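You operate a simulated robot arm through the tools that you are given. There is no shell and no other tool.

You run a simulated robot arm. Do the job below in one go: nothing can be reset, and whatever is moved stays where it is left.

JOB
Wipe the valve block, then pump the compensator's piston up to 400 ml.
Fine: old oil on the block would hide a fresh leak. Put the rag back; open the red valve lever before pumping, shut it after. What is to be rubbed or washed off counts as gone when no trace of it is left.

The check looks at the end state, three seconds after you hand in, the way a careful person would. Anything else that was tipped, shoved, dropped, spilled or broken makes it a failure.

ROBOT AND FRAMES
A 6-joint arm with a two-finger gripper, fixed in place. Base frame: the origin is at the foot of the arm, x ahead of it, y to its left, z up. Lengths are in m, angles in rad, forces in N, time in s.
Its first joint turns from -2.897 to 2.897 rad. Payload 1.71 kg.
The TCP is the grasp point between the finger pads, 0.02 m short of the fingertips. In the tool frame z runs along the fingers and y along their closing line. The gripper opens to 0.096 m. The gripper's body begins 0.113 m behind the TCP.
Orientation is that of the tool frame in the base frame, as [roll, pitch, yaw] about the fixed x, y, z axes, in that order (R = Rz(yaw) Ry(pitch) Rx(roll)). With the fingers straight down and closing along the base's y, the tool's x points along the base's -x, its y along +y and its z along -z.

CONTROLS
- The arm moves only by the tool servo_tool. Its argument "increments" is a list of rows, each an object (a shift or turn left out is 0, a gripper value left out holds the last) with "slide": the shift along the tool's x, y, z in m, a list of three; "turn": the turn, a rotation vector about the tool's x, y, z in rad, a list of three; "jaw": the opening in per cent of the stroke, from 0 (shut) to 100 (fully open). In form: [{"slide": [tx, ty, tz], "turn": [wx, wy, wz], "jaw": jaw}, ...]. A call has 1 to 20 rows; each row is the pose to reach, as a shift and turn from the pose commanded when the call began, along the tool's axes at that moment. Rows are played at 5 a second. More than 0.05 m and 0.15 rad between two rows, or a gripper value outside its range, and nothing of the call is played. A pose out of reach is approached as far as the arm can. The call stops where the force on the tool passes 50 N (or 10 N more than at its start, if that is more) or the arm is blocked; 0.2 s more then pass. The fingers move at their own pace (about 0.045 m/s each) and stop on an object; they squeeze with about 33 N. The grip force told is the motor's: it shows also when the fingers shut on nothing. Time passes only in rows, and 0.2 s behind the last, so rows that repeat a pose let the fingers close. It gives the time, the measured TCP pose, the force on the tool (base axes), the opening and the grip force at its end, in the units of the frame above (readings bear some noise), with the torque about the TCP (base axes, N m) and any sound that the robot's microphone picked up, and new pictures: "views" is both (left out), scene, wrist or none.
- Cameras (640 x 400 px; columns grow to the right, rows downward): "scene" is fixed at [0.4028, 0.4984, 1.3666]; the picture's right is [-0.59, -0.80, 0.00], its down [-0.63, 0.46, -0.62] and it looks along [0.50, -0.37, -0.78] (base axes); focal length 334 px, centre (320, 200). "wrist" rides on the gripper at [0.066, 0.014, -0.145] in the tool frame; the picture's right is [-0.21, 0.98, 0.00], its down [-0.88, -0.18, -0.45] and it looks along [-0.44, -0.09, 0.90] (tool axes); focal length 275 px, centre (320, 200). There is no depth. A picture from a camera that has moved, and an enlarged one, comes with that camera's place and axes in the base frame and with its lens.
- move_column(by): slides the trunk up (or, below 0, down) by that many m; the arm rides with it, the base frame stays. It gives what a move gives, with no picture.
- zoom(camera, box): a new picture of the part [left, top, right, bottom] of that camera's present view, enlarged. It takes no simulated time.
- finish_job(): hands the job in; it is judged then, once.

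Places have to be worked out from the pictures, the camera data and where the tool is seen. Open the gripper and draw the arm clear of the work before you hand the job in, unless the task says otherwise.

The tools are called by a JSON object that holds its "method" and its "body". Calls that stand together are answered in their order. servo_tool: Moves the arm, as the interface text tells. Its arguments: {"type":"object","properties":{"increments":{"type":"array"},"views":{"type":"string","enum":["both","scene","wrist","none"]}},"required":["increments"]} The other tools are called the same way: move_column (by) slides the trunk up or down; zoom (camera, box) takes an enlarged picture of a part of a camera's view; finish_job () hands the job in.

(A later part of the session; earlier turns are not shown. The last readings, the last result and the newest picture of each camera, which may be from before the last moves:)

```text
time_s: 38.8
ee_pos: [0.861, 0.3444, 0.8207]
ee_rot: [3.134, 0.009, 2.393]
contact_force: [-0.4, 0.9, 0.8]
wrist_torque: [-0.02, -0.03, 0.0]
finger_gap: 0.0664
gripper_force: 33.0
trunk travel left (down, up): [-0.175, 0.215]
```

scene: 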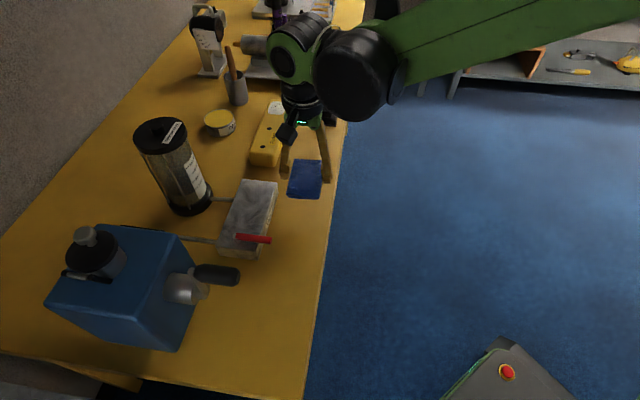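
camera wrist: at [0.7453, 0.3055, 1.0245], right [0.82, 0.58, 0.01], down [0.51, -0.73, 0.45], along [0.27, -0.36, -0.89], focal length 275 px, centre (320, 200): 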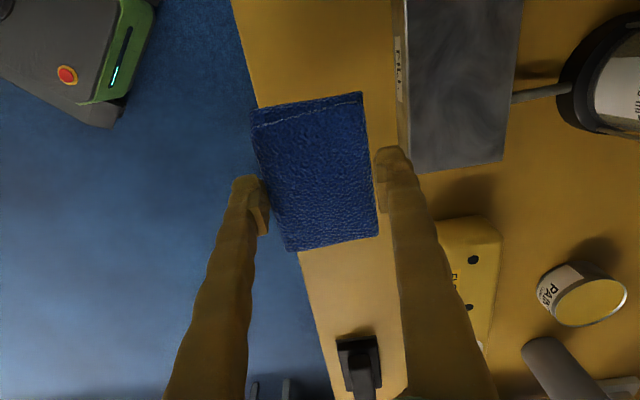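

The rubbing is done; I lift and move back toward the rag's own place, then check the block again.

{"method": "servo_tool", "body": {"increments": [{"slide": [0, 0, -0.02]}, {"slide": [0, -0.01, -0.04]}, {"slide": [-0.005, -0.045, -0.06]}, {"slide": [-0.005, -0.085, -0.06]}, {"slide": [-0.005, -0.115, -0.06]}, {"slide": [-0.005, -0.115, -0.06]}], "views": "both"}}

{"method": "zoom", "body": {"camera": "scene", "box": [232, 175, 282, 210]}}

{"method": "zoom", "body": {"camera": "scene", "box": [270, 140, 350, 220]}}

```text
time_s: 40.2
ee_pos: [0.7857, 0.2557, 0.8788]
ee_rot: [3.133, 0.012, 2.391]
contact_force: [-0.4, 0.2, 0.2]
wrist_torque: [0.01, -0.02, 0.0]
finger_gap: 0.0666
gripper_force: 33.0
trunk travel left (down, up): [-0.175, 0.215]
camera wrist: at [0.7451, 0.3108, 1.0224], right [0.82, 0.58, 0.01], down [0.51, -0.73, 0.45], along [0.27, -0.36, -0.89], focal length 275 px, centre (320, 200)
```

scene: 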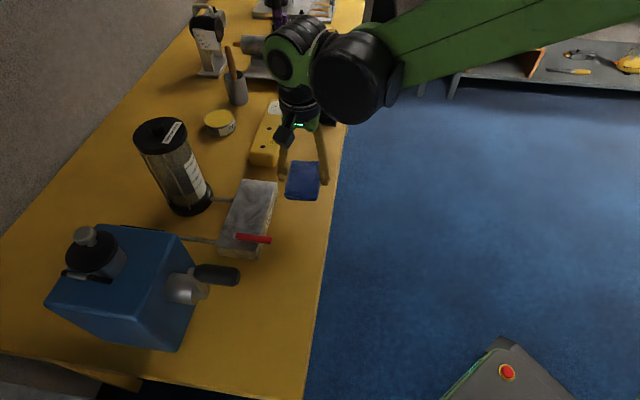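
wrist: 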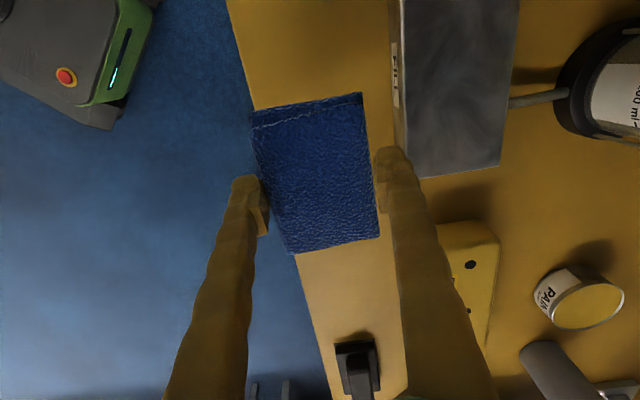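

```text
11.43 times, centred on (257, 192) of scene
camera zoom: at [0.4028, 0.4984, 1.3666], right [-0.59, -0.8, 0.0], down [-0.63, 0.46, -0.62], along [0.5, -0.37, -0.78], focal length 3812 px, centre (1040, 286)
```

zoom: 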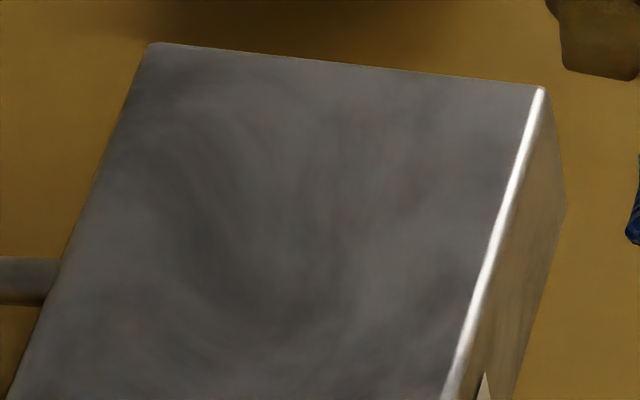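

```text
5.00 times, centred on (310, 180) of scene
camera zoom: at [0.4028, 0.4984, 1.3666], right [-0.59, -0.8, 0.0], down [-0.63, 0.46, -0.62], along [0.5, -0.37, -0.78], focal length 1668 px, centre (370, 300)
```

zoom: 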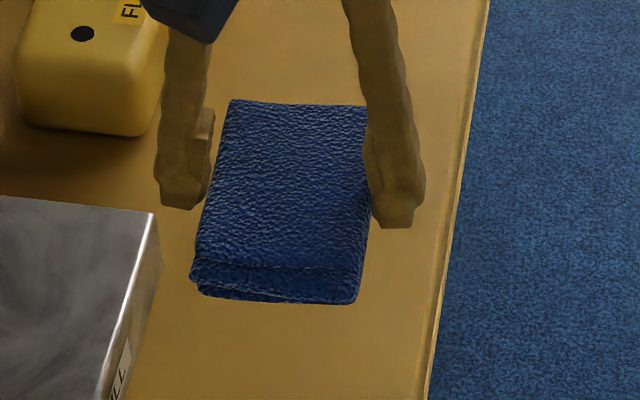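

The top looks identical after the extra pass, so what is left is just the steel's own texture: clean. Now I lower the rag back over its original spot (0.787, 0.263), first to z≈0.80.

{"method": "servo_tool", "body": {"increments": [{"slide": [0.0036, 0.0063, 0.02]}, {"slide": [0.0036, 0.0063, 0.045]}, {"slide": [0.0036, 0.0063, 0.07]}, {"slide": [0.0036, 0.0063, 0.08]}, {"slide": [0.0036, 0.0063, 0.08]}, {"slide": [0.0036, 0.0063, 0.08]}], "views": "wrist"}}

```text
time_s: 41.6
ee_pos: [0.7887, 0.2641, 0.7988]
ee_rot: [3.133, 0.01, 2.391]
contact_force: [-0.2, -0.1, 0.0]
wrist_torque: [-0.04, -0.02, 0.0]
finger_gap: 0.0665
gripper_force: 32.9
trunk travel left (down, up): [-0.175, 0.215]
camera wrist: at [0.7481, 0.319, 0.9428], right [0.82, 0.58, 0.01], down [0.51, -0.73, 0.45], along [0.27, -0.36, -0.89], focal length 275 px, centre (320, 200)
```

wrist: 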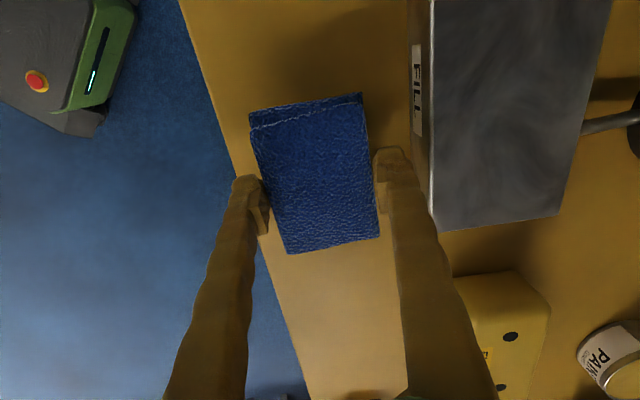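

Pose is within 2 mm of the pick spot. I lower the last ~15 mm in small steps and watch for contact with the bench.

{"method": "servo_tool", "body": {"increments": [{"slide": [0.0, -0.002, 0.006]}, {"slide": [0.0, -0.002, 0.012]}, {"slide": [0.0, -0.002, 0.0135]}, {"slide": [0.0, -0.002, 0.0135]}], "views": "none"}}

{"method": "servo_tool", "body": {"increments": [{"slide": [0.0, 0, 0.001]}, {"slide": [0.0, 0, 0.001]}], "views": "none"}}

```text
time_s: 42.6
ee_pos: [0.7882, 0.2638, 0.7848]
ee_rot: [3.134, 0.011, 2.391]
contact_force: [0.1, 0.4, -0.9]
wrist_torque: [0.01, 0.03, 0.0]
finger_gap: 0.0666
gripper_force: 33.0
trunk travel left (down, up): [-0.175, 0.215]
```

```text
time_s: 43.2
ee_pos: [0.7869, 0.2634, 0.7845]
ee_rot: [3.135, 0.008, 2.392]
contact_force: [-0.2, -0.1, -0.8]
wrist_torque: [0.02, 0.0, 0.0]
finger_gap: 0.0664
gripper_force: 33.7
trunk travel left (down, up): [-0.175, 0.215]
```

Still no bench contact at z≈0.784; I lower a millimetre or two at a time.

{"method": "servo_tool", "body": {"increments": [{"slide": [0.0, 0, 0.001]}, {"slide": [0.0, 0, 0.0015]}, {"slide": [0.0, 0, 0.0015]}], "views": "none"}}

{"method": "servo_tool", "body": {"increments": [{"slide": [0.0, 0, 0.001]}, {"slide": [0.0, 0, 0.001]}], "views": "none"}}

```text
time_s: 44.0
ee_pos: [0.7874, 0.2616, 0.7826]
ee_rot: [3.132, 0.011, 2.392]
contact_force: [0.3, 0.3, -0.1]
wrist_torque: [-0.02, -0.01, -0.01]
finger_gap: 0.0664
gripper_force: 32.6
trunk travel left (down, up): [-0.175, 0.215]
```

```text
time_s: 44.6
ee_pos: [0.7875, 0.2612, 0.7829]
ee_rot: [3.132, 0.012, 2.391]
contact_force: [-0.7, -0.2, -0.7]
wrist_torque: [0.03, 0.06, -0.01]
finger_gap: 0.0663
gripper_force: 32.9
trunk travel left (down, up): [-0.175, 0.215]
```

No contact yet; the rag slid slightly upward in the grip during rubbing. I keep lowering by 1 mm.

{"method": "servo_tool", "body": {"increments": [{"slide": [0.0005, 0.0008, 0.0008]}, {"slide": [0.0005, 0.0008, 0.0012]}, {"slide": [0.0005, 0.0008, 0.0012]}], "views": "none"}}

{"method": "servo_tool", "body": {"increments": [{"slide": [0.0, 0, 0.001]}, {"slide": [0.0, 0, 0.001]}], "views": "scene"}}

{"method": "zoom", "body": {"camera": "scene", "box": [260, 160, 340, 240]}}

```text
time_s: 45.4
ee_pos: [0.7876, 0.2625, 0.781]
ee_rot: [3.133, 0.011, 2.391]
contact_force: [-0.2, 0.2, -1.0]
wrist_torque: [-0.03, -0.02, 0.0]
finger_gap: 0.0665
gripper_force: 33.2
trunk travel left (down, up): [-0.175, 0.215]
```

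```text
time_s: 46.0
ee_pos: [0.7873, 0.2639, 0.781]
ee_rot: [3.131, 0.009, 2.392]
contact_force: [4.4, 0.9, 18.6]
wrist_torque: [0.04, 0.09, -0.03]
finger_gap: 0.0663
gripper_force: 33.1
trunk travel left (down, up): [-0.175, 0.215]
```

scene: 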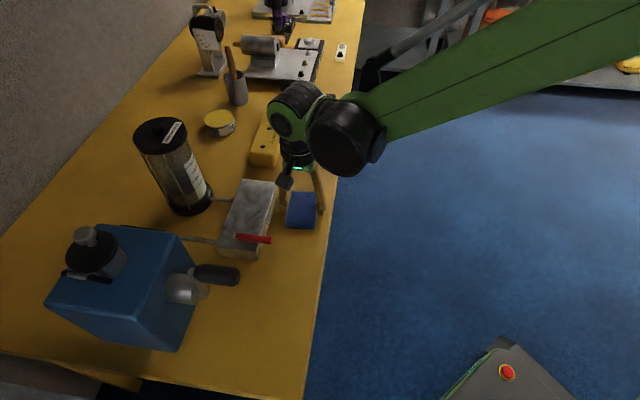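

```text
5.00 times, centred on (300, 200) of scene
camera zoom: at [0.4028, 0.4984, 1.3666], right [-0.59, -0.8, 0.0], down [-0.63, 0.46, -0.62], along [0.5, -0.37, -0.78], focal length 1668 px, centre (420, 200)
```

zoom: 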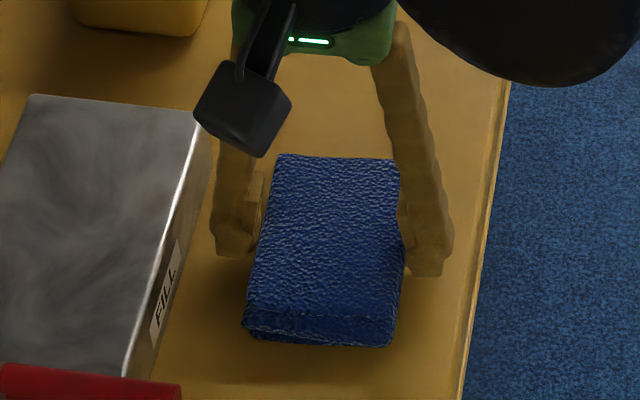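

The rag touches the bench (18 N). I relax about 0.8 mm, open the jaw to 82 % and then raise straight up.

{"method": "servo_tool", "body": {"increments": [{"slide": [0, 0, -0.0008]}, {"slide": [0, 0, -0.0008], "jaw": 75}, {"slide": [0, 0, -0.0008], "jaw": 82}, {"slide": [0, 0, -0.0008], "jaw": 82}, {"slide": [0, 0, -0.001], "jaw": 82}], "views": "wrist"}}

{"method": "servo_tool", "body": {"increments": [{"slide": [0, 0, -0.02]}, {"slide": [0, 0, -0.05]}, {"slide": [0, 0, -0.09]}, {"slide": [0, 0, -0.13]}, {"slide": [0, 0, -0.13]}], "views": "both"}}

{"method": "zoom", "body": {"camera": "scene", "box": [200, 160, 340, 270]}}

```text
time_s: 47.2
ee_pos: [0.7879, 0.2627, 0.7811]
ee_rot: [3.132, 0.012, 2.391]
contact_force: [-1.3, -0.4, 0.1]
wrist_torque: [0.01, 0.01, -0.03]
finger_gap: 0.0789
gripper_force: 0.0
trunk travel left (down, up): [-0.175, 0.215]
camera wrist: at [0.7477, 0.3184, 0.9247], right [0.82, 0.58, 0.01], down [0.51, -0.73, 0.45], along [0.27, -0.36, -0.89], focal length 275 px, centre (320, 200)
```

wrist: 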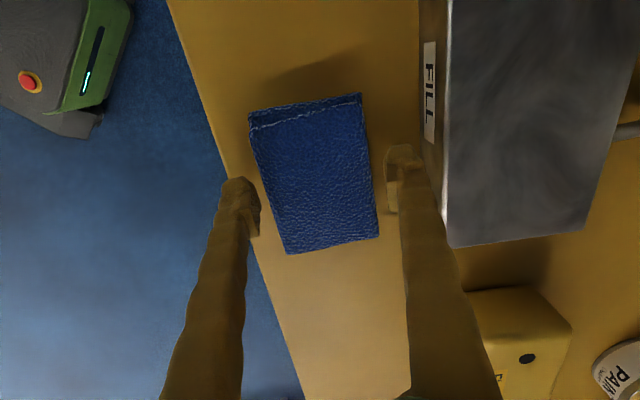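

```text
time_s: 48.4
ee_pos: [0.7855, 0.2657, 0.91]
ee_rot: [3.132, 0.01, 2.391]
contact_force: [0.3, -0.5, 0.3]
wrist_torque: [-0.01, -0.04, 0.01]
finger_gap: 0.0786
gripper_force: 0.1
trunk travel left (down, up): [-0.175, 0.215]
camera wrist: at [0.7455, 0.3204, 1.0555], right [0.82, 0.58, 0.01], down [0.51, -0.73, 0.45], along [0.27, -0.36, -0.89], focal length 275 px, centre (320, 200)
```

scene: 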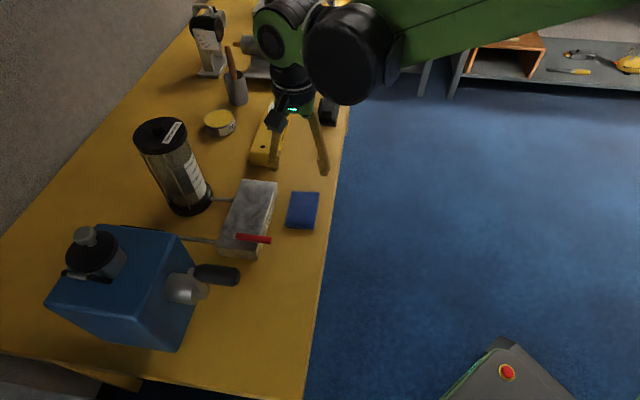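
wrist: 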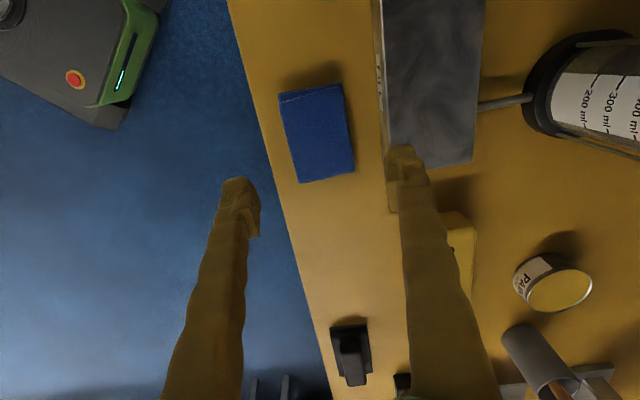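

```text
3.64 times, centred on (270, 215) of scene
camera zoom: at [0.4028, 0.4984, 1.3666], right [-0.59, -0.8, 0.0], down [-0.63, 0.46, -0.62], along [0.5, -0.37, -0.78], focal length 1213 px, centre (502, 146)
```

zoom: 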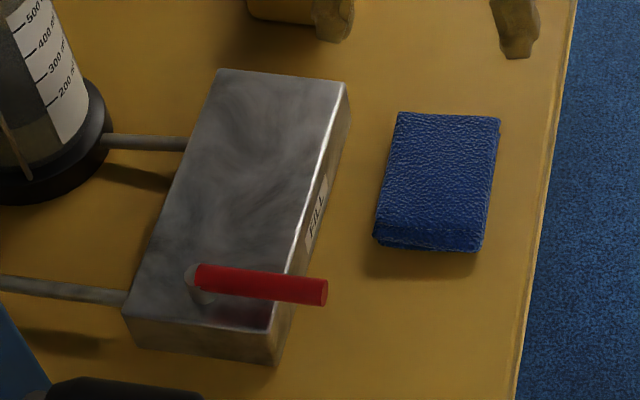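

The rag is back within a couple of mm of its original place and the block is clean. Next I turn the tool by −1.55 rad so it closes along the block's long axis (camera away from the pump), and move above the lever for a close look.

{"method": "servo_tool", "body": {"increments": [{"slide": [0.0, 0.0, -0.025], "turn": [0, 0, -0.14]}, {"slide": [0.0, 0.0, -0.05], "turn": [0, 0, -0.28]}, {"slide": [0.014, 0.005, -0.05], "turn": [0, 0, -0.42]}, {"slide": [0.028, 0.01, -0.05], "turn": [0, 0, -0.56]}, {"slide": [0.042, 0.015, -0.05], "turn": [0, 0, -0.7]}, {"slide": [0.056, 0.02, -0.05], "turn": [0, 0, -0.84]}, {"slide": [0.07, 0.024, -0.05], "turn": [0, 0, -0.98]}, {"slide": [0.084, 0.028, -0.05], "turn": [0, 0, -1.12]}, {"slide": [0.098, 0.033, -0.05], "turn": [0, 0, -1.26]}, {"slide": [0.11, 0.038, -0.05], "turn": [0, 0, -1.4]}, {"slide": [0.1117, 0.0385, -0.05], "turn": [0, 0, -1.54]}, {"slide": [0.1117, 0.0385, -0.05], "turn": [0, 0, -1.54]}, {"slide": [0.1117, 0.0385, -0.05], "turn": [0, 0, -1.54]}], "views": "both"}}

{"method": "zoom", "body": {"camera": "wrist", "box": [220, 100, 440, 300]}}

```text
time_s: 51.2
ee_pos: [0.73, 0.3684, 0.96]
ee_rot: [-3.131, 0.01, -2.351]
contact_force: [0.1, 0.0, -0.6]
wrist_torque: [0.0, 0.0, 0.0]
finger_gap: 0.0787
gripper_force: 0.1
trunk travel left (down, up): [-0.175, 0.215]
camera wrist: at [0.672, 0.3305, 1.1033], right [-0.55, 0.83, -0.01], down [0.74, 0.49, 0.45], along [0.38, 0.25, -0.89], focal length 275 px, centre (320, 200)
```

scene: 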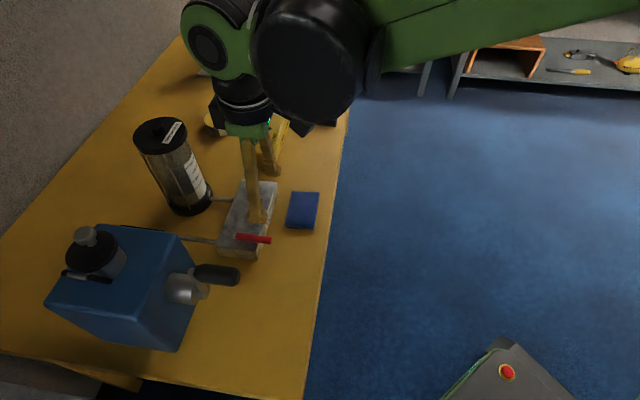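
wrist: 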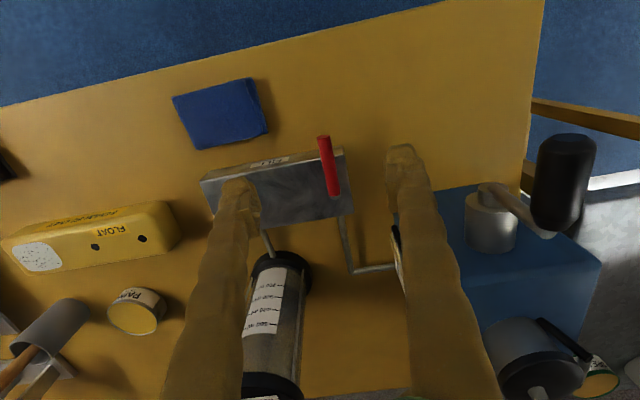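

```text
2.00 times, centred on (330, 200) of wrist
camera zoom: at [0.672, 0.3305, 1.1033], right [-0.55, 0.83, -0.01], down [0.74, 0.49, 0.45], along [0.38, 0.25, -0.89], focal length 551 px, centre (300, 200)
```

zoom: 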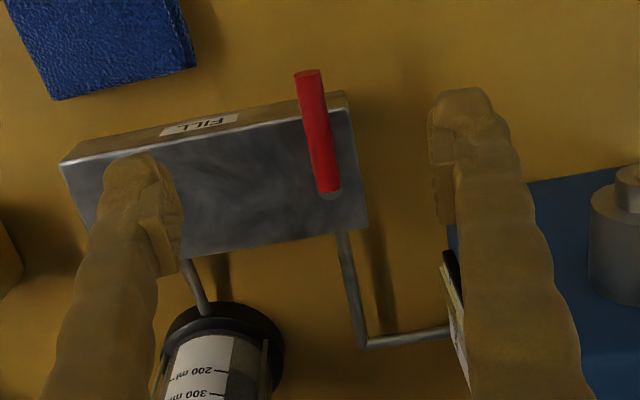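

The lever runs from its pivot near (0.785, 0.425) to its tip at (0.732, 0.372), at z≈0.813, across the block's length. I close the fingers into a peg and move to the lever's pump-side flank, staying above it first.

{"method": "servo_tool", "body": {"increments": [{"slide": [-0.006, 0.008, 0.0], "jaw": 40}, {"slide": [-0.012, 0.017, 0.02], "jaw": 0}, {"slide": [-0.018, 0.025, 0.045], "jaw": 0}, {"slide": [-0.024, 0.0335, 0.07], "jaw": 0}, {"slide": [-0.024, 0.0335, 0.09], "jaw": 0}, {"slide": [-0.024, 0.0335, 0.09], "jaw": 0}, {"slide": [-0.024, 0.0335, 0.09], "jaw": 0}], "views": "both"}}

{"method": "zoom", "body": {"camera": "scene", "box": [190, 180, 310, 280]}}

```text
time_s: 52.8
ee_pos: [0.7228, 0.4092, 0.8697]
ee_rot: [-3.134, 0.012, -2.35]
contact_force: [0.0, 1.1, -0.4]
wrist_torque: [-0.04, -0.01, 0.01]
finger_gap: 0.0
gripper_force: 29.5
trunk travel left (down, up): [-0.175, 0.215]
camera wrist: at [0.6662, 0.3726, 1.0139], right [-0.55, 0.84, -0.01], down [0.74, 0.49, 0.45], along [0.38, 0.24, -0.89], focal length 275 px, centre (320, 200)
```

scene: 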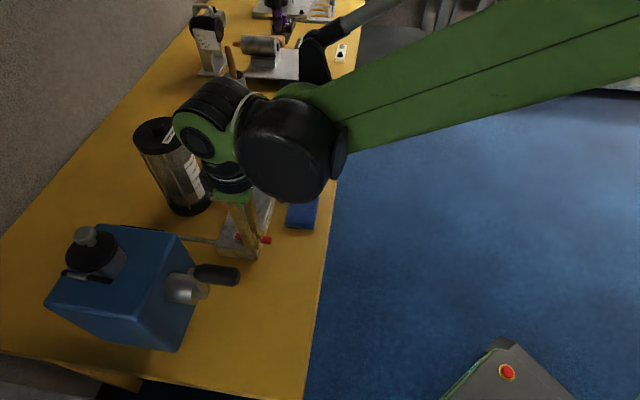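
wrist: 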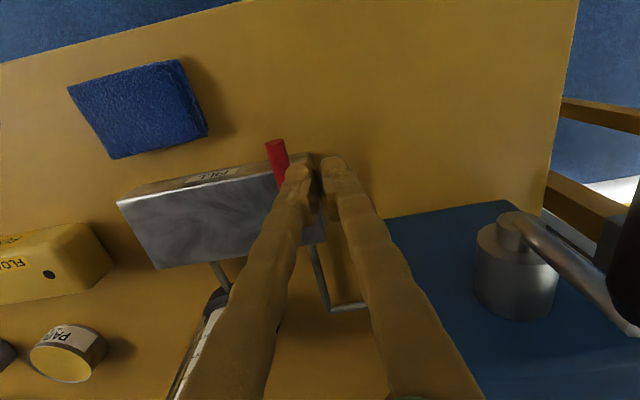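

```text
4.00 times, centred on (250, 230) of scene
camera zoom: at [0.4028, 0.4984, 1.3666], right [-0.59, -0.8, 0.0], down [-0.63, 0.46, -0.62], along [0.5, -0.37, -0.78], focal length 1334 px, centre (600, 80)
```

zoom: 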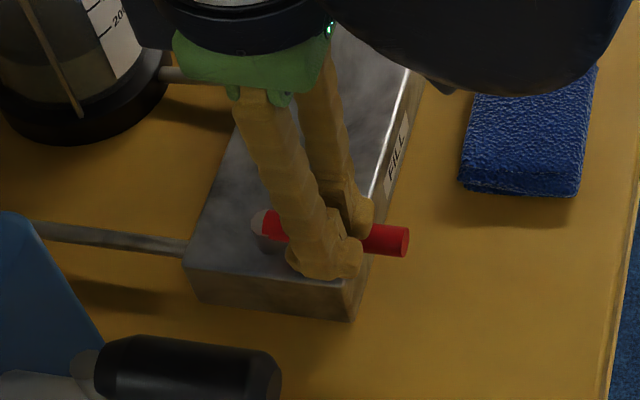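

Fingers are shut and positioned beside the lever on the pump side. I descend to z≈0.824 so the fingertips sit beside the lever but just above the block's top.

{"method": "servo_tool", "body": {"increments": [{"slide": [0, 0, 0.015]}, {"slide": [0, 0, 0.03]}, {"slide": [0, 0, 0.042]}, {"slide": [0, 0, 0.0455]}, {"slide": [0, 0, 0.0455]}], "views": "both"}}

{"method": "zoom", "body": {"camera": "scene", "box": [200, 190, 300, 280]}}

{"method": "zoom", "body": {"camera": "wrist", "box": [220, 80, 400, 230]}}

```text
time_s: 54.0
ee_pos: [0.7254, 0.4085, 0.8247]
ee_rot: [-3.134, 0.009, -2.351]
contact_force: [-1.3, 0.8, -0.8]
wrist_torque: [-0.01, -0.01, 0.01]
finger_gap: 0.0
gripper_force: 29.6
trunk travel left (down, up): [-0.175, 0.215]
camera wrist: at [0.6673, 0.3726, 0.968], right [-0.55, 0.84, -0.01], down [0.74, 0.49, 0.45], along [0.38, 0.24, -0.89], focal length 275 px, centre (320, 200)
```

scene: 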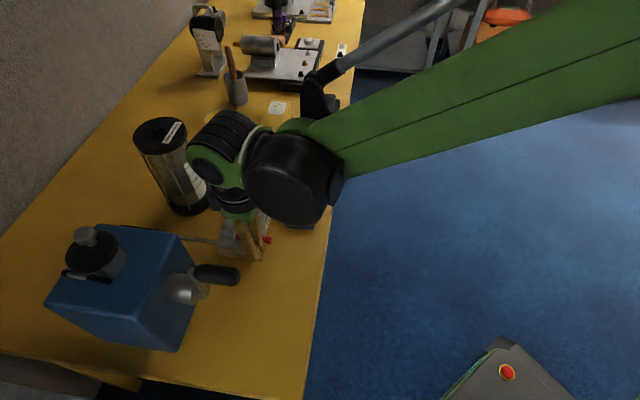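
wrist: 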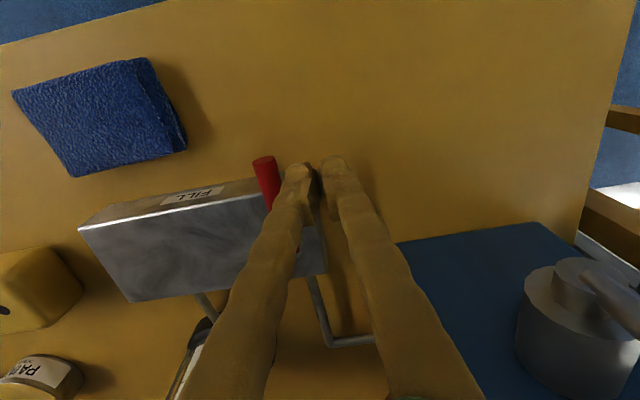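

```text
4.44 times, centred on (250, 235) of scene
camera zoom: at [0.4028, 0.4984, 1.3666], right [-0.59, -0.8, 0.0], down [-0.63, 0.46, -0.62], along [0.5, -0.37, -0.78], focal length 1483 px, centre (631, 44)
```

zoom: 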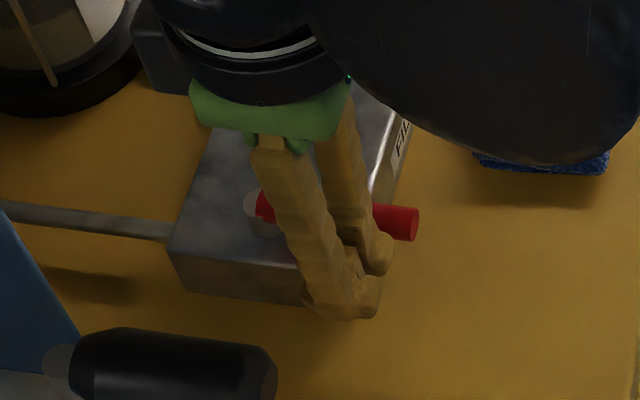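

```text
2.67 times, centred on (310, 155) of wrist
camera zoom: at [0.6673, 0.3726, 0.968], right [-0.55, 0.84, -0.01], down [0.74, 0.49, 0.45], along [0.38, 0.24, -0.89], focal length 734 px, centre (347, 320)
```

zoom: 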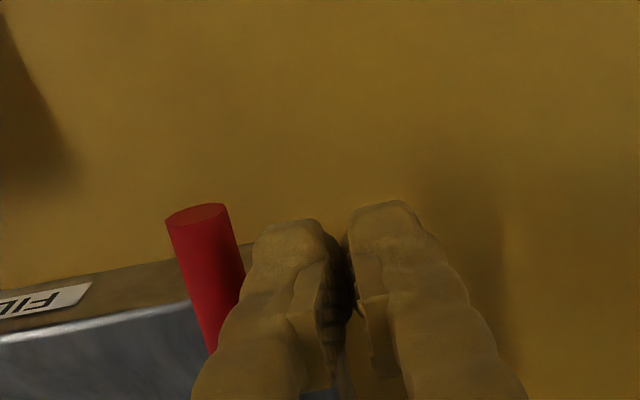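

The peg is beside the lever, and I now push gently toward the stain end in small steps to feel whether the lever turns that way.

{"method": "servo_tool", "body": {"increments": [{"slide": [0, -0.006, 0]}, {"slide": [0, -0.012, 0]}, {"slide": [0, -0.016, 0]}, {"slide": [0, -0.02, 0]}, {"slide": [0, -0.022, 0]}], "views": "both"}}

{"method": "zoom", "body": {"camera": "wrist", "box": [220, 80, 400, 230]}}

{"method": "zoom", "body": {"camera": "scene", "box": [200, 190, 300, 280]}}

```text
time_s: 55.2
ee_pos: [0.7407, 0.3935, 0.8263]
ee_rot: [-3.135, 0.01, -2.35]
contact_force: [0.9, 0.6, 1.7]
wrist_torque: [-0.02, -0.04, 0.01]
finger_gap: 0.0
gripper_force: 29.5
trunk travel left (down, up): [-0.175, 0.215]
camera wrist: at [0.683, 0.3565, 0.9686], right [-0.55, 0.84, -0.01], down [0.74, 0.49, 0.46], along [0.38, 0.24, -0.89], focal length 275 px, centre (320, 200)
```

scene: 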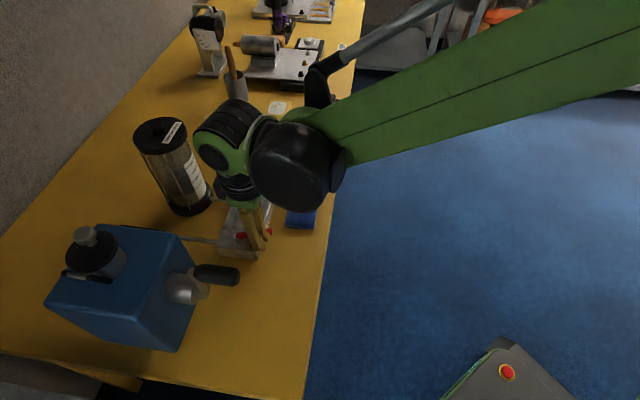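
wrist: 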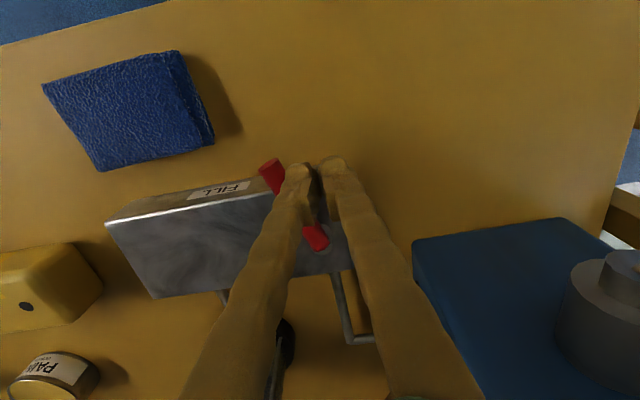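

```text
2.67 times, centred on (310, 155) of wrist
camera zoom: at [0.683, 0.3565, 0.9686], right [-0.55, 0.84, -0.01], down [0.74, 0.49, 0.46], along [0.38, 0.24, -0.89], focal length 734 px, centre (347, 320)
```

zoom: 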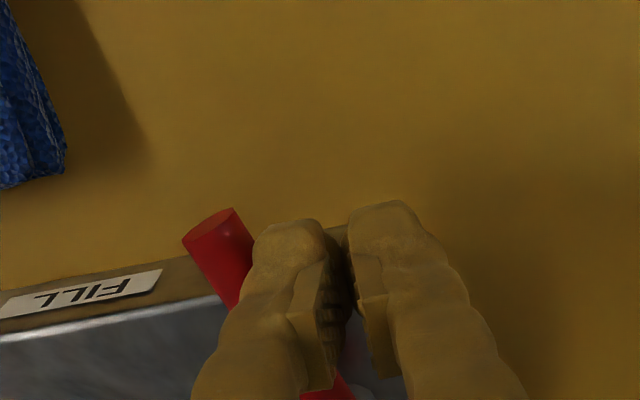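

```text
4.44 times, centred on (250, 235) of scene
camera zoom: at [0.4028, 0.4984, 1.3666], right [-0.59, -0.8, 0.0], down [-0.63, 0.46, -0.62], along [0.5, -0.37, -0.78], focal length 1483 px, centre (631, 44)
```

zoom: 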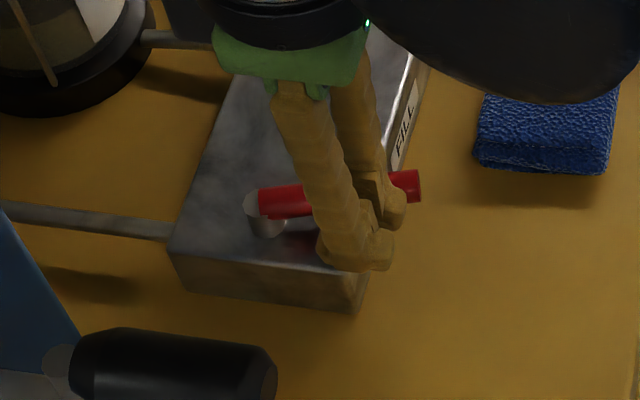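

The lever turns easily this way (about 15° so far). I follow the arc around the pivot to about 75°.

{"method": "servo_tool", "body": {"increments": [{"slide": [0.0, -0.007, 0.0005]}, {"slide": [0.0008, -0.0148, 0.001]}, {"slide": [-0.0005, -0.022, 0.001]}, {"slide": [-0.0025, -0.0284, 0.001]}, {"slide": [-0.006, -0.035, 0.0012]}, {"slide": [-0.0099, -0.0411, 0.0013]}, {"slide": [-0.0155, -0.0468, 0.0014]}, {"slide": [-0.0216, -0.0517, 0.0015]}, {"slide": [-0.0216, -0.0517, 0.0015]}], "views": "both"}}

{"method": "zoom", "body": {"camera": "scene", "box": [200, 170, 300, 270]}}

{"method": "zoom", "body": {"camera": "wrist", "box": [220, 120, 440, 300]}}

```text
time_s: 57.2
ee_pos: [0.7917, 0.3703, 0.8233]
ee_rot: [-3.133, 0.009, -2.352]
contact_force: [-0.2, -0.6, 0.0]
wrist_torque: [0.0, -0.05, 0.0]
finger_gap: 0.0
gripper_force: 28.7
trunk travel left (down, up): [-0.175, 0.215]
camera wrist: at [0.7344, 0.3345, 0.9672], right [-0.55, 0.84, -0.01], down [0.74, 0.49, 0.45], along [0.38, 0.24, -0.89], focal length 275 px, centre (320, 200)
```

scene: 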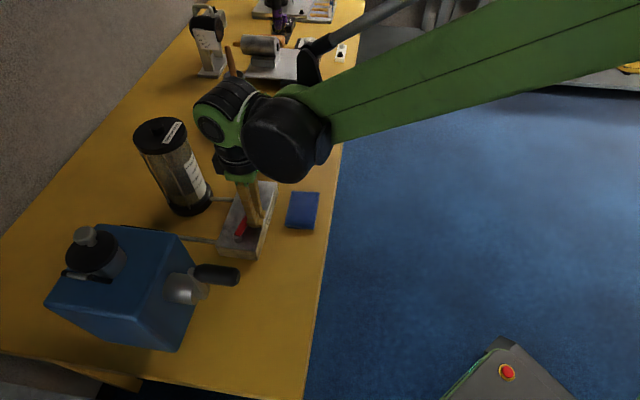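
wrist: 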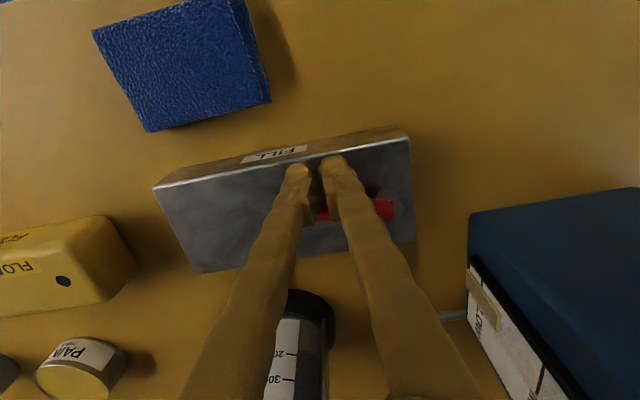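

```text
4.00 times, centred on (250, 220) of scene
camera zoom: at [0.4028, 0.4984, 1.3666], right [-0.59, -0.8, 0.0], down [-0.63, 0.46, -0.62], along [0.5, -0.37, -0.78], focal length 1334 px, centre (600, 120)
```

zoom: 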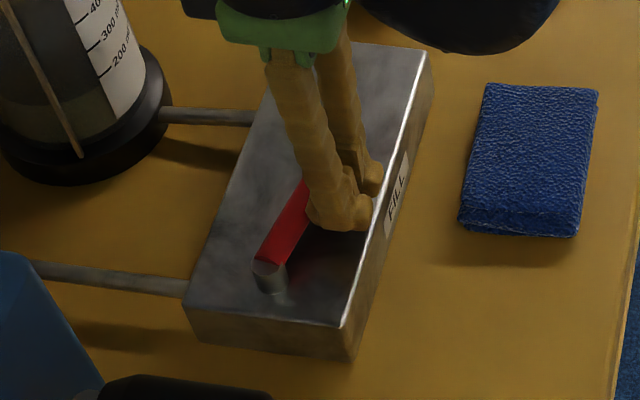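

```text
2.22 times, centred on (330, 210) of wrist
camera zoom: at [0.7344, 0.3345, 0.9672], right [-0.55, 0.84, -0.01], down [0.74, 0.49, 0.45], along [0.38, 0.24, -0.89], focal length 612 px, centre (298, 178)
```

zoom: 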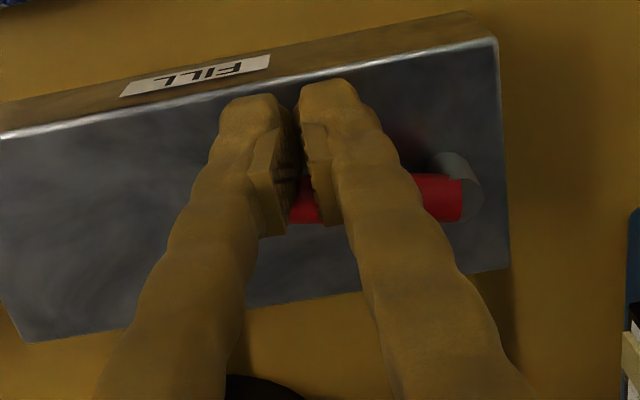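

The lever now lies almost along the block. I push the remaining ~15 mm across in small steps to find its stop.

{"method": "servo_tool", "body": {"increments": [{"slide": [-0.004, -0.002, 0]}, {"slide": [-0.008, -0.004, 0]}, {"slide": [-0.012, -0.005, 0]}, {"slide": [-0.015, -0.006, 0]}, {"slide": [-0.015, -0.006, 0]}], "views": "scene"}}

{"method": "zoom", "body": {"camera": "scene", "box": [200, 170, 300, 270]}}

```text
time_s: 58.4
ee_pos: [0.8059, 0.3759, 0.8259]
ee_rot: [-3.132, 0.01, -2.353]
contact_force: [-31.1, -24.4, 12.8]
wrist_torque: [-0.35, 0.32, 0.29]
finger_gap: 0.0061
gripper_force: 29.4
trunk travel left (down, up): [-0.175, 0.215]
```

scene: 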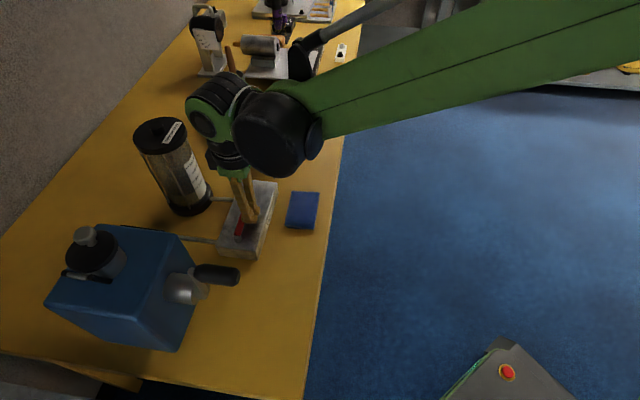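

```text
4.00 times, centred on (250, 220) of scene
camera zoom: at [0.4028, 0.4984, 1.3666], right [-0.59, -0.8, 0.0], down [-0.63, 0.46, -0.62], along [0.5, -0.37, -0.78], focal length 1334 px, centre (600, 120)
```

zoom: 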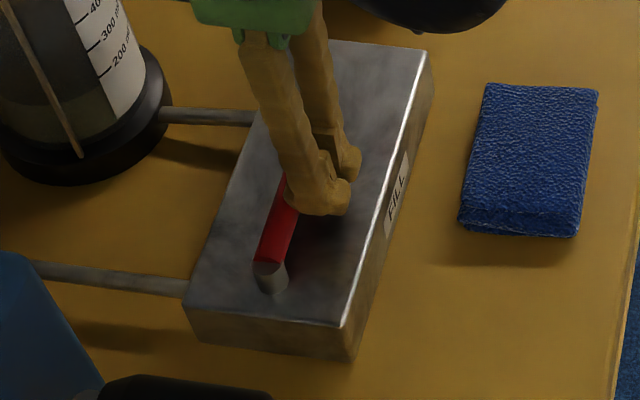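

A firm stop (about 40 N) is met with the lever parallel to the block: it is fully open. I back off and lift clear, then check.

{"method": "servo_tool", "body": {"increments": [{"slide": [0.006, 0, 0]}, {"slide": [0.014, 0, 0]}, {"slide": [0.02, 0, -0.01]}, {"slide": [0.025, 0, -0.045]}, {"slide": [0.03, 0, -0.085]}, {"slide": [0.03, 0, -0.13]}, {"slide": [0.03, 0, -0.13]}], "views": "both"}}

{"method": "zoom", "body": {"camera": "scene", "box": [200, 170, 300, 270]}}

{"method": "zoom", "body": {"camera": "wrist", "box": [220, 100, 440, 400]}}

```text
time_s: 60.0
ee_pos: [0.7831, 0.3563, 0.9532]
ee_rot: [-3.132, 0.011, -2.351]
contact_force: [-0.5, 0.2, 0.1]
wrist_torque: [0.03, -0.03, -0.01]
finger_gap: 0.0
gripper_force: 29.8
trunk travel left (down, up): [-0.175, 0.215]
camera wrist: at [0.7266, 0.3197, 1.0987], right [-0.55, 0.84, -0.01], down [0.74, 0.49, 0.46], along [0.38, 0.24, -0.89], focal length 275 px, centre (320, 200)
```

scene: 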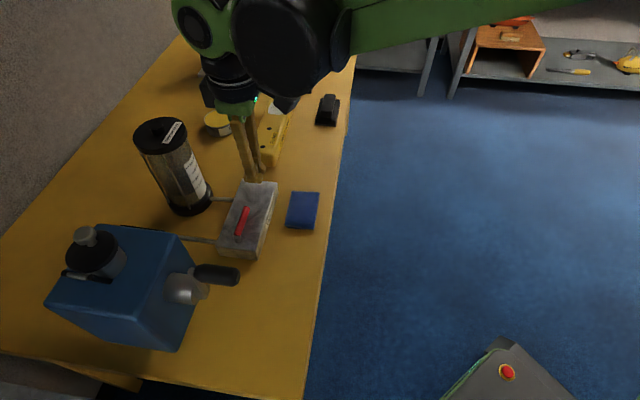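
wrist: 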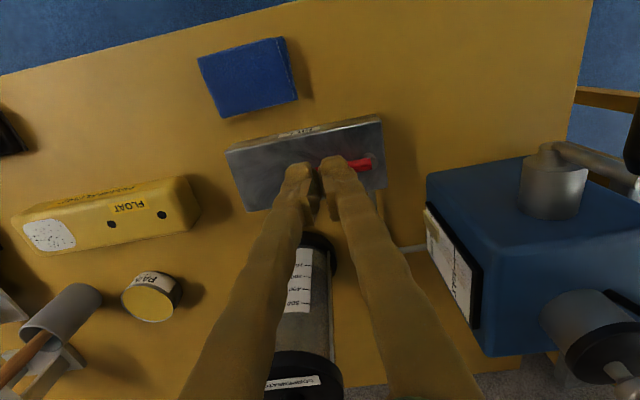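

```text
4.00 times, centred on (250, 220) of scene
camera zoom: at [0.4028, 0.4984, 1.3666], right [-0.59, -0.8, 0.0], down [-0.63, 0.46, -0.62], along [0.5, -0.37, -0.78], focal length 1334 px, centre (600, 120)
```

zoom: 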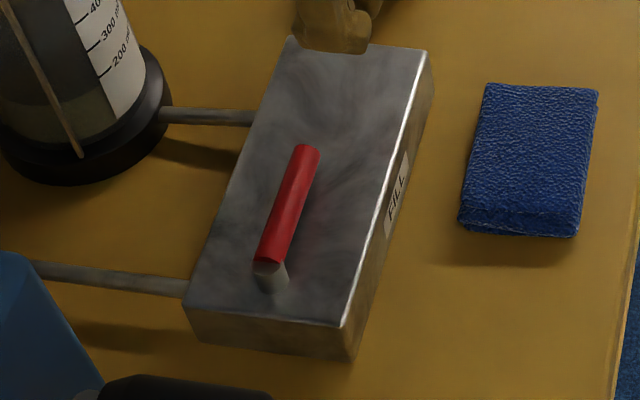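

```text
1.33 times, centred on (330, 250) of wrist
camera zoom: at [0.7266, 0.3197, 1.0987], right [-0.55, 0.84, -0.01], down [0.74, 0.49, 0.46], along [0.38, 0.24, -0.89], focal length 367 px, centre (307, 133)
```

zoom: 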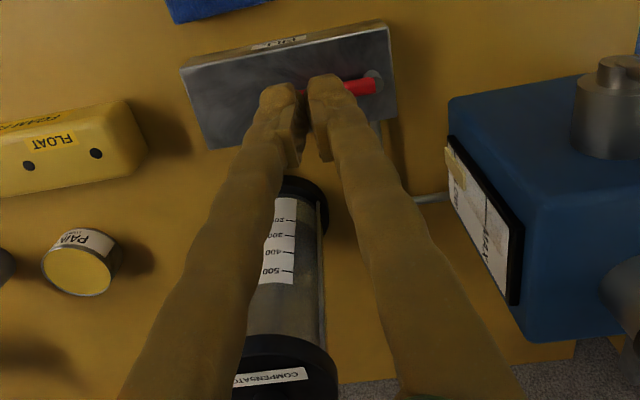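

The valve lever is open. A plate with writing hangs on the side of the pump, so I zoom in to read it, and look at the piston and crank.

{"method": "zoom", "body": {"camera": "wrist", "box": [415, 195, 505, 335]}}

{"method": "zoom", "body": {"camera": "wrist", "box": [500, 120, 640, 240]}}

{"method": "zoom", "body": {"camera": "scene", "box": [150, 130, 220, 220]}}

{"method": "zoom", "body": {"camera": "wrist", "box": [260, 230, 350, 400]}}

```text
2.86 times, centred on (460, 265) of wrist
camera zoom: at [0.7266, 0.3197, 1.0987], right [-0.55, 0.84, -0.01], down [0.74, 0.49, 0.46], along [0.38, 0.24, -0.89], focal length 786 px, centre (-80, 14)
```

zoom: 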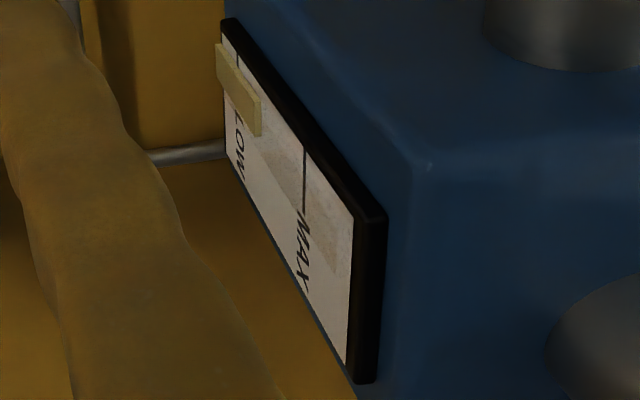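

```text
3.33 times, centred on (570, 180) of wrist
camera zoom: at [0.7266, 0.3197, 1.0987], right [-0.55, 0.84, -0.01], down [0.74, 0.49, 0.46], along [0.38, 0.24, -0.89], focal length 918 px, centre (-513, 267)
```

zoom: 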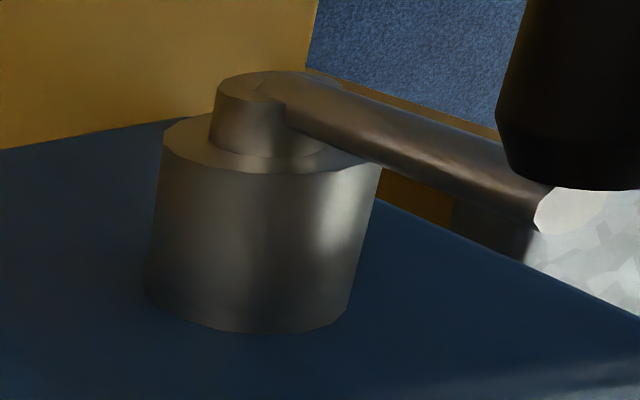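

```text
4.44 times, centred on (185, 175) of scene
camera zoom: at [0.4028, 0.4984, 1.3666], right [-0.59, -0.8, 0.0], down [-0.63, 0.46, -0.62], along [0.5, -0.37, -0.78], focal length 1483 px, centre (920, 311)
```

zoom: 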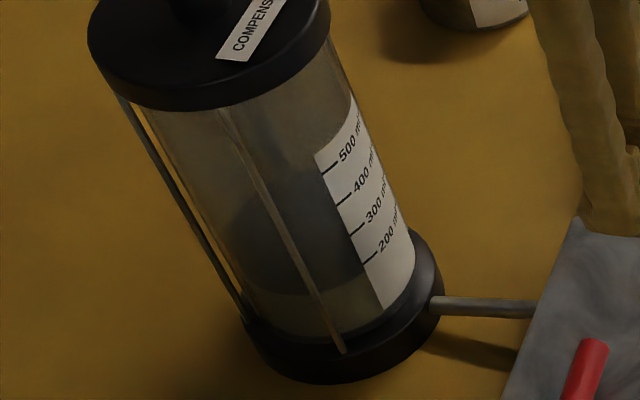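

```text
2.35 times, centred on (305, 315) of wrist
camera zoom: at [0.7266, 0.3197, 1.0987], right [-0.55, 0.84, -0.01], down [0.74, 0.49, 0.46], along [0.38, 0.24, -0.89], focal length 648 px, centre (355, -71)
```

zoom: 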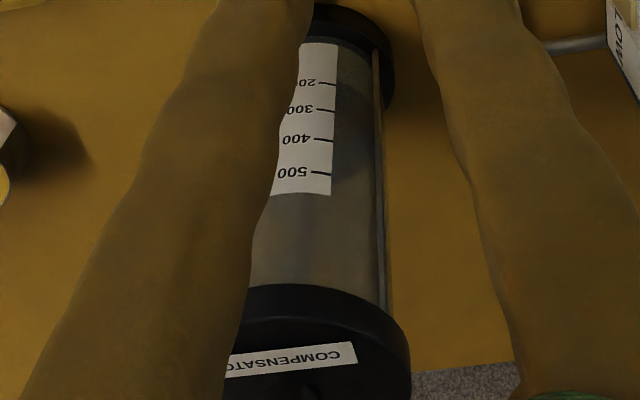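

Lever is at the open stop. The plate on the pump is a LOW–MAX indicator. I zoom in closer on the compensator glass to see where the piston edge is on the scale.

{"method": "zoom", "body": {"camera": "scene", "box": [185, 150, 225, 215]}}

{"method": "zoom", "body": {"camera": "scene", "box": [165, 140, 215, 215]}}

```text
6.15 times, centred on (205, 182) of scene
camera zoom: at [0.4028, 0.4984, 1.3666], right [-0.59, -0.8, 0.0], down [-0.63, 0.46, -0.62], along [0.5, -0.37, -0.78], focal length 2053 px, centre (1028, 308)
```

zoom: 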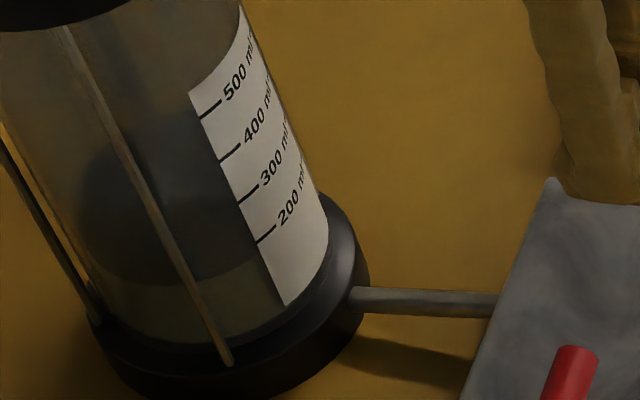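

```text
5.33 times, centred on (190, 178) of scene
camera zoom: at [0.4028, 0.4984, 1.3666], right [-0.59, -0.8, 0.0], down [-0.63, 0.46, -0.62], along [0.5, -0.37, -0.78], focal length 1779 px, centre (1013, 320)
```

zoom: 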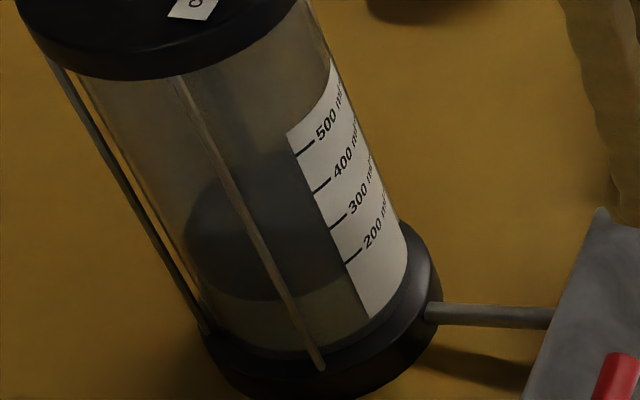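

The valve is at its stop. The crank handle centre triangulates to about (0.649, 0.492, 0.949), the shaft to z≈0.8635, so the crank radius is ≈0.085 with the handle at 12 o'clock. I rise and move above the handle with the jaw half open.

{"method": "servo_tool", "body": {"increments": [{"slide": [0, 0, -0.04], "jaw": 60}, {"slide": [0, 0, -0.08]}, {"slide": [0, 0.02, -0.107]}, {"slide": [0, 0.06, -0.107]}, {"slide": [0, 0.1, -0.107]}, {"slide": [0, 0.14, -0.107]}, {"slide": [-0.001, 0.17, -0.107]}, {"slide": [-0.001, 0.191, -0.107]}, {"slide": [-0.001, 0.191, -0.107]}, {"slide": [-0.001, 0.191, -0.107]}], "views": "both"}}

{"method": "zoom", "body": {"camera": "scene", "box": [140, 200, 280, 320]}}

{"method": "zoom", "body": {"camera": "wrist", "box": [220, 80, 440, 280]}}

```text
time_s: 62.2
ee_pos: [0.6477, 0.4918, 1.0589]
ee_rot: [-3.134, 0.011, -2.35]
contact_force: [0.3, 0.5, 1.1]
wrist_torque: [0.03, -0.03, 0.03]
finger_gap: 0.0577
gripper_force: 0.1
trunk travel left (down, up): [-0.175, 0.215]
camera wrist: at [0.5907, 0.4552, 1.2031], right [-0.55, 0.84, -0.01], down [0.74, 0.49, 0.45], along [0.38, 0.24, -0.89], focal length 275 px, centre (320, 200)
```

scene: 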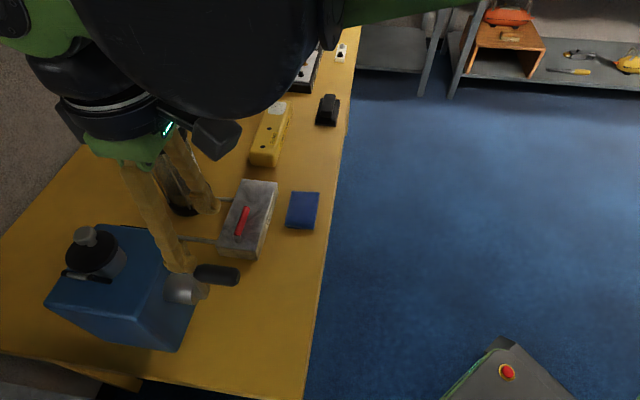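
wrist: 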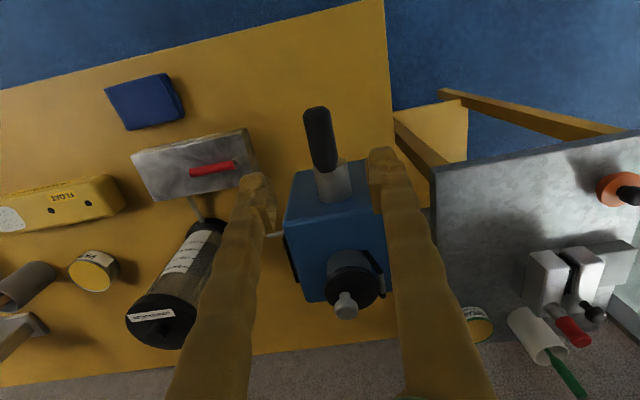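

```text
3.33 times, centred on (210, 260) of scene
camera zoom: at [0.4028, 0.4984, 1.3666], right [-0.59, -0.8, 0.0], down [-0.63, 0.46, -0.62], along [0.5, -0.37, -0.78], focal length 1112 px, centre (687, 0)
```

zoom: 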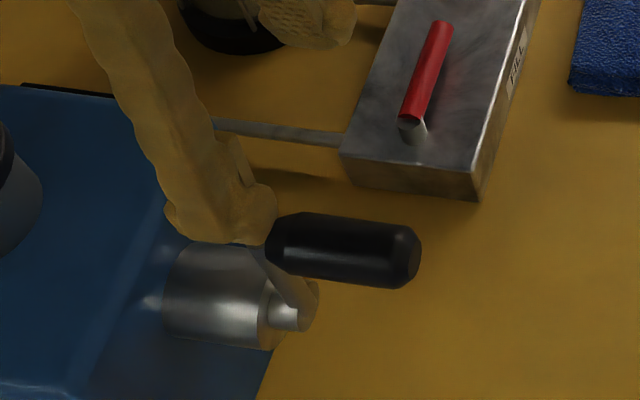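

```text
2.00 times, centred on (330, 180) of wrist
camera zoom: at [0.5907, 0.4552, 1.2031], right [-0.55, 0.84, -0.01], down [0.74, 0.49, 0.45], along [0.38, 0.24, -0.89], focal length 551 px, centre (300, 240)
```

zoom: 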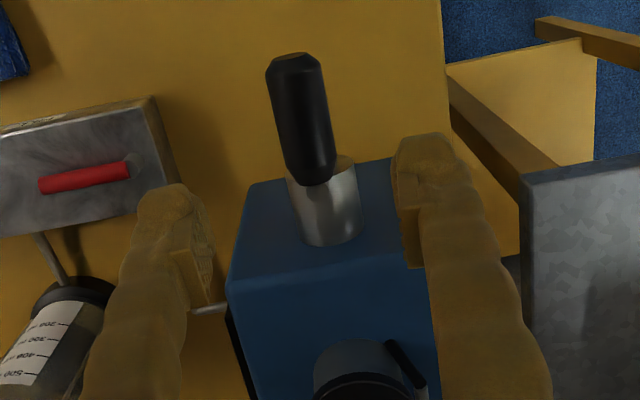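

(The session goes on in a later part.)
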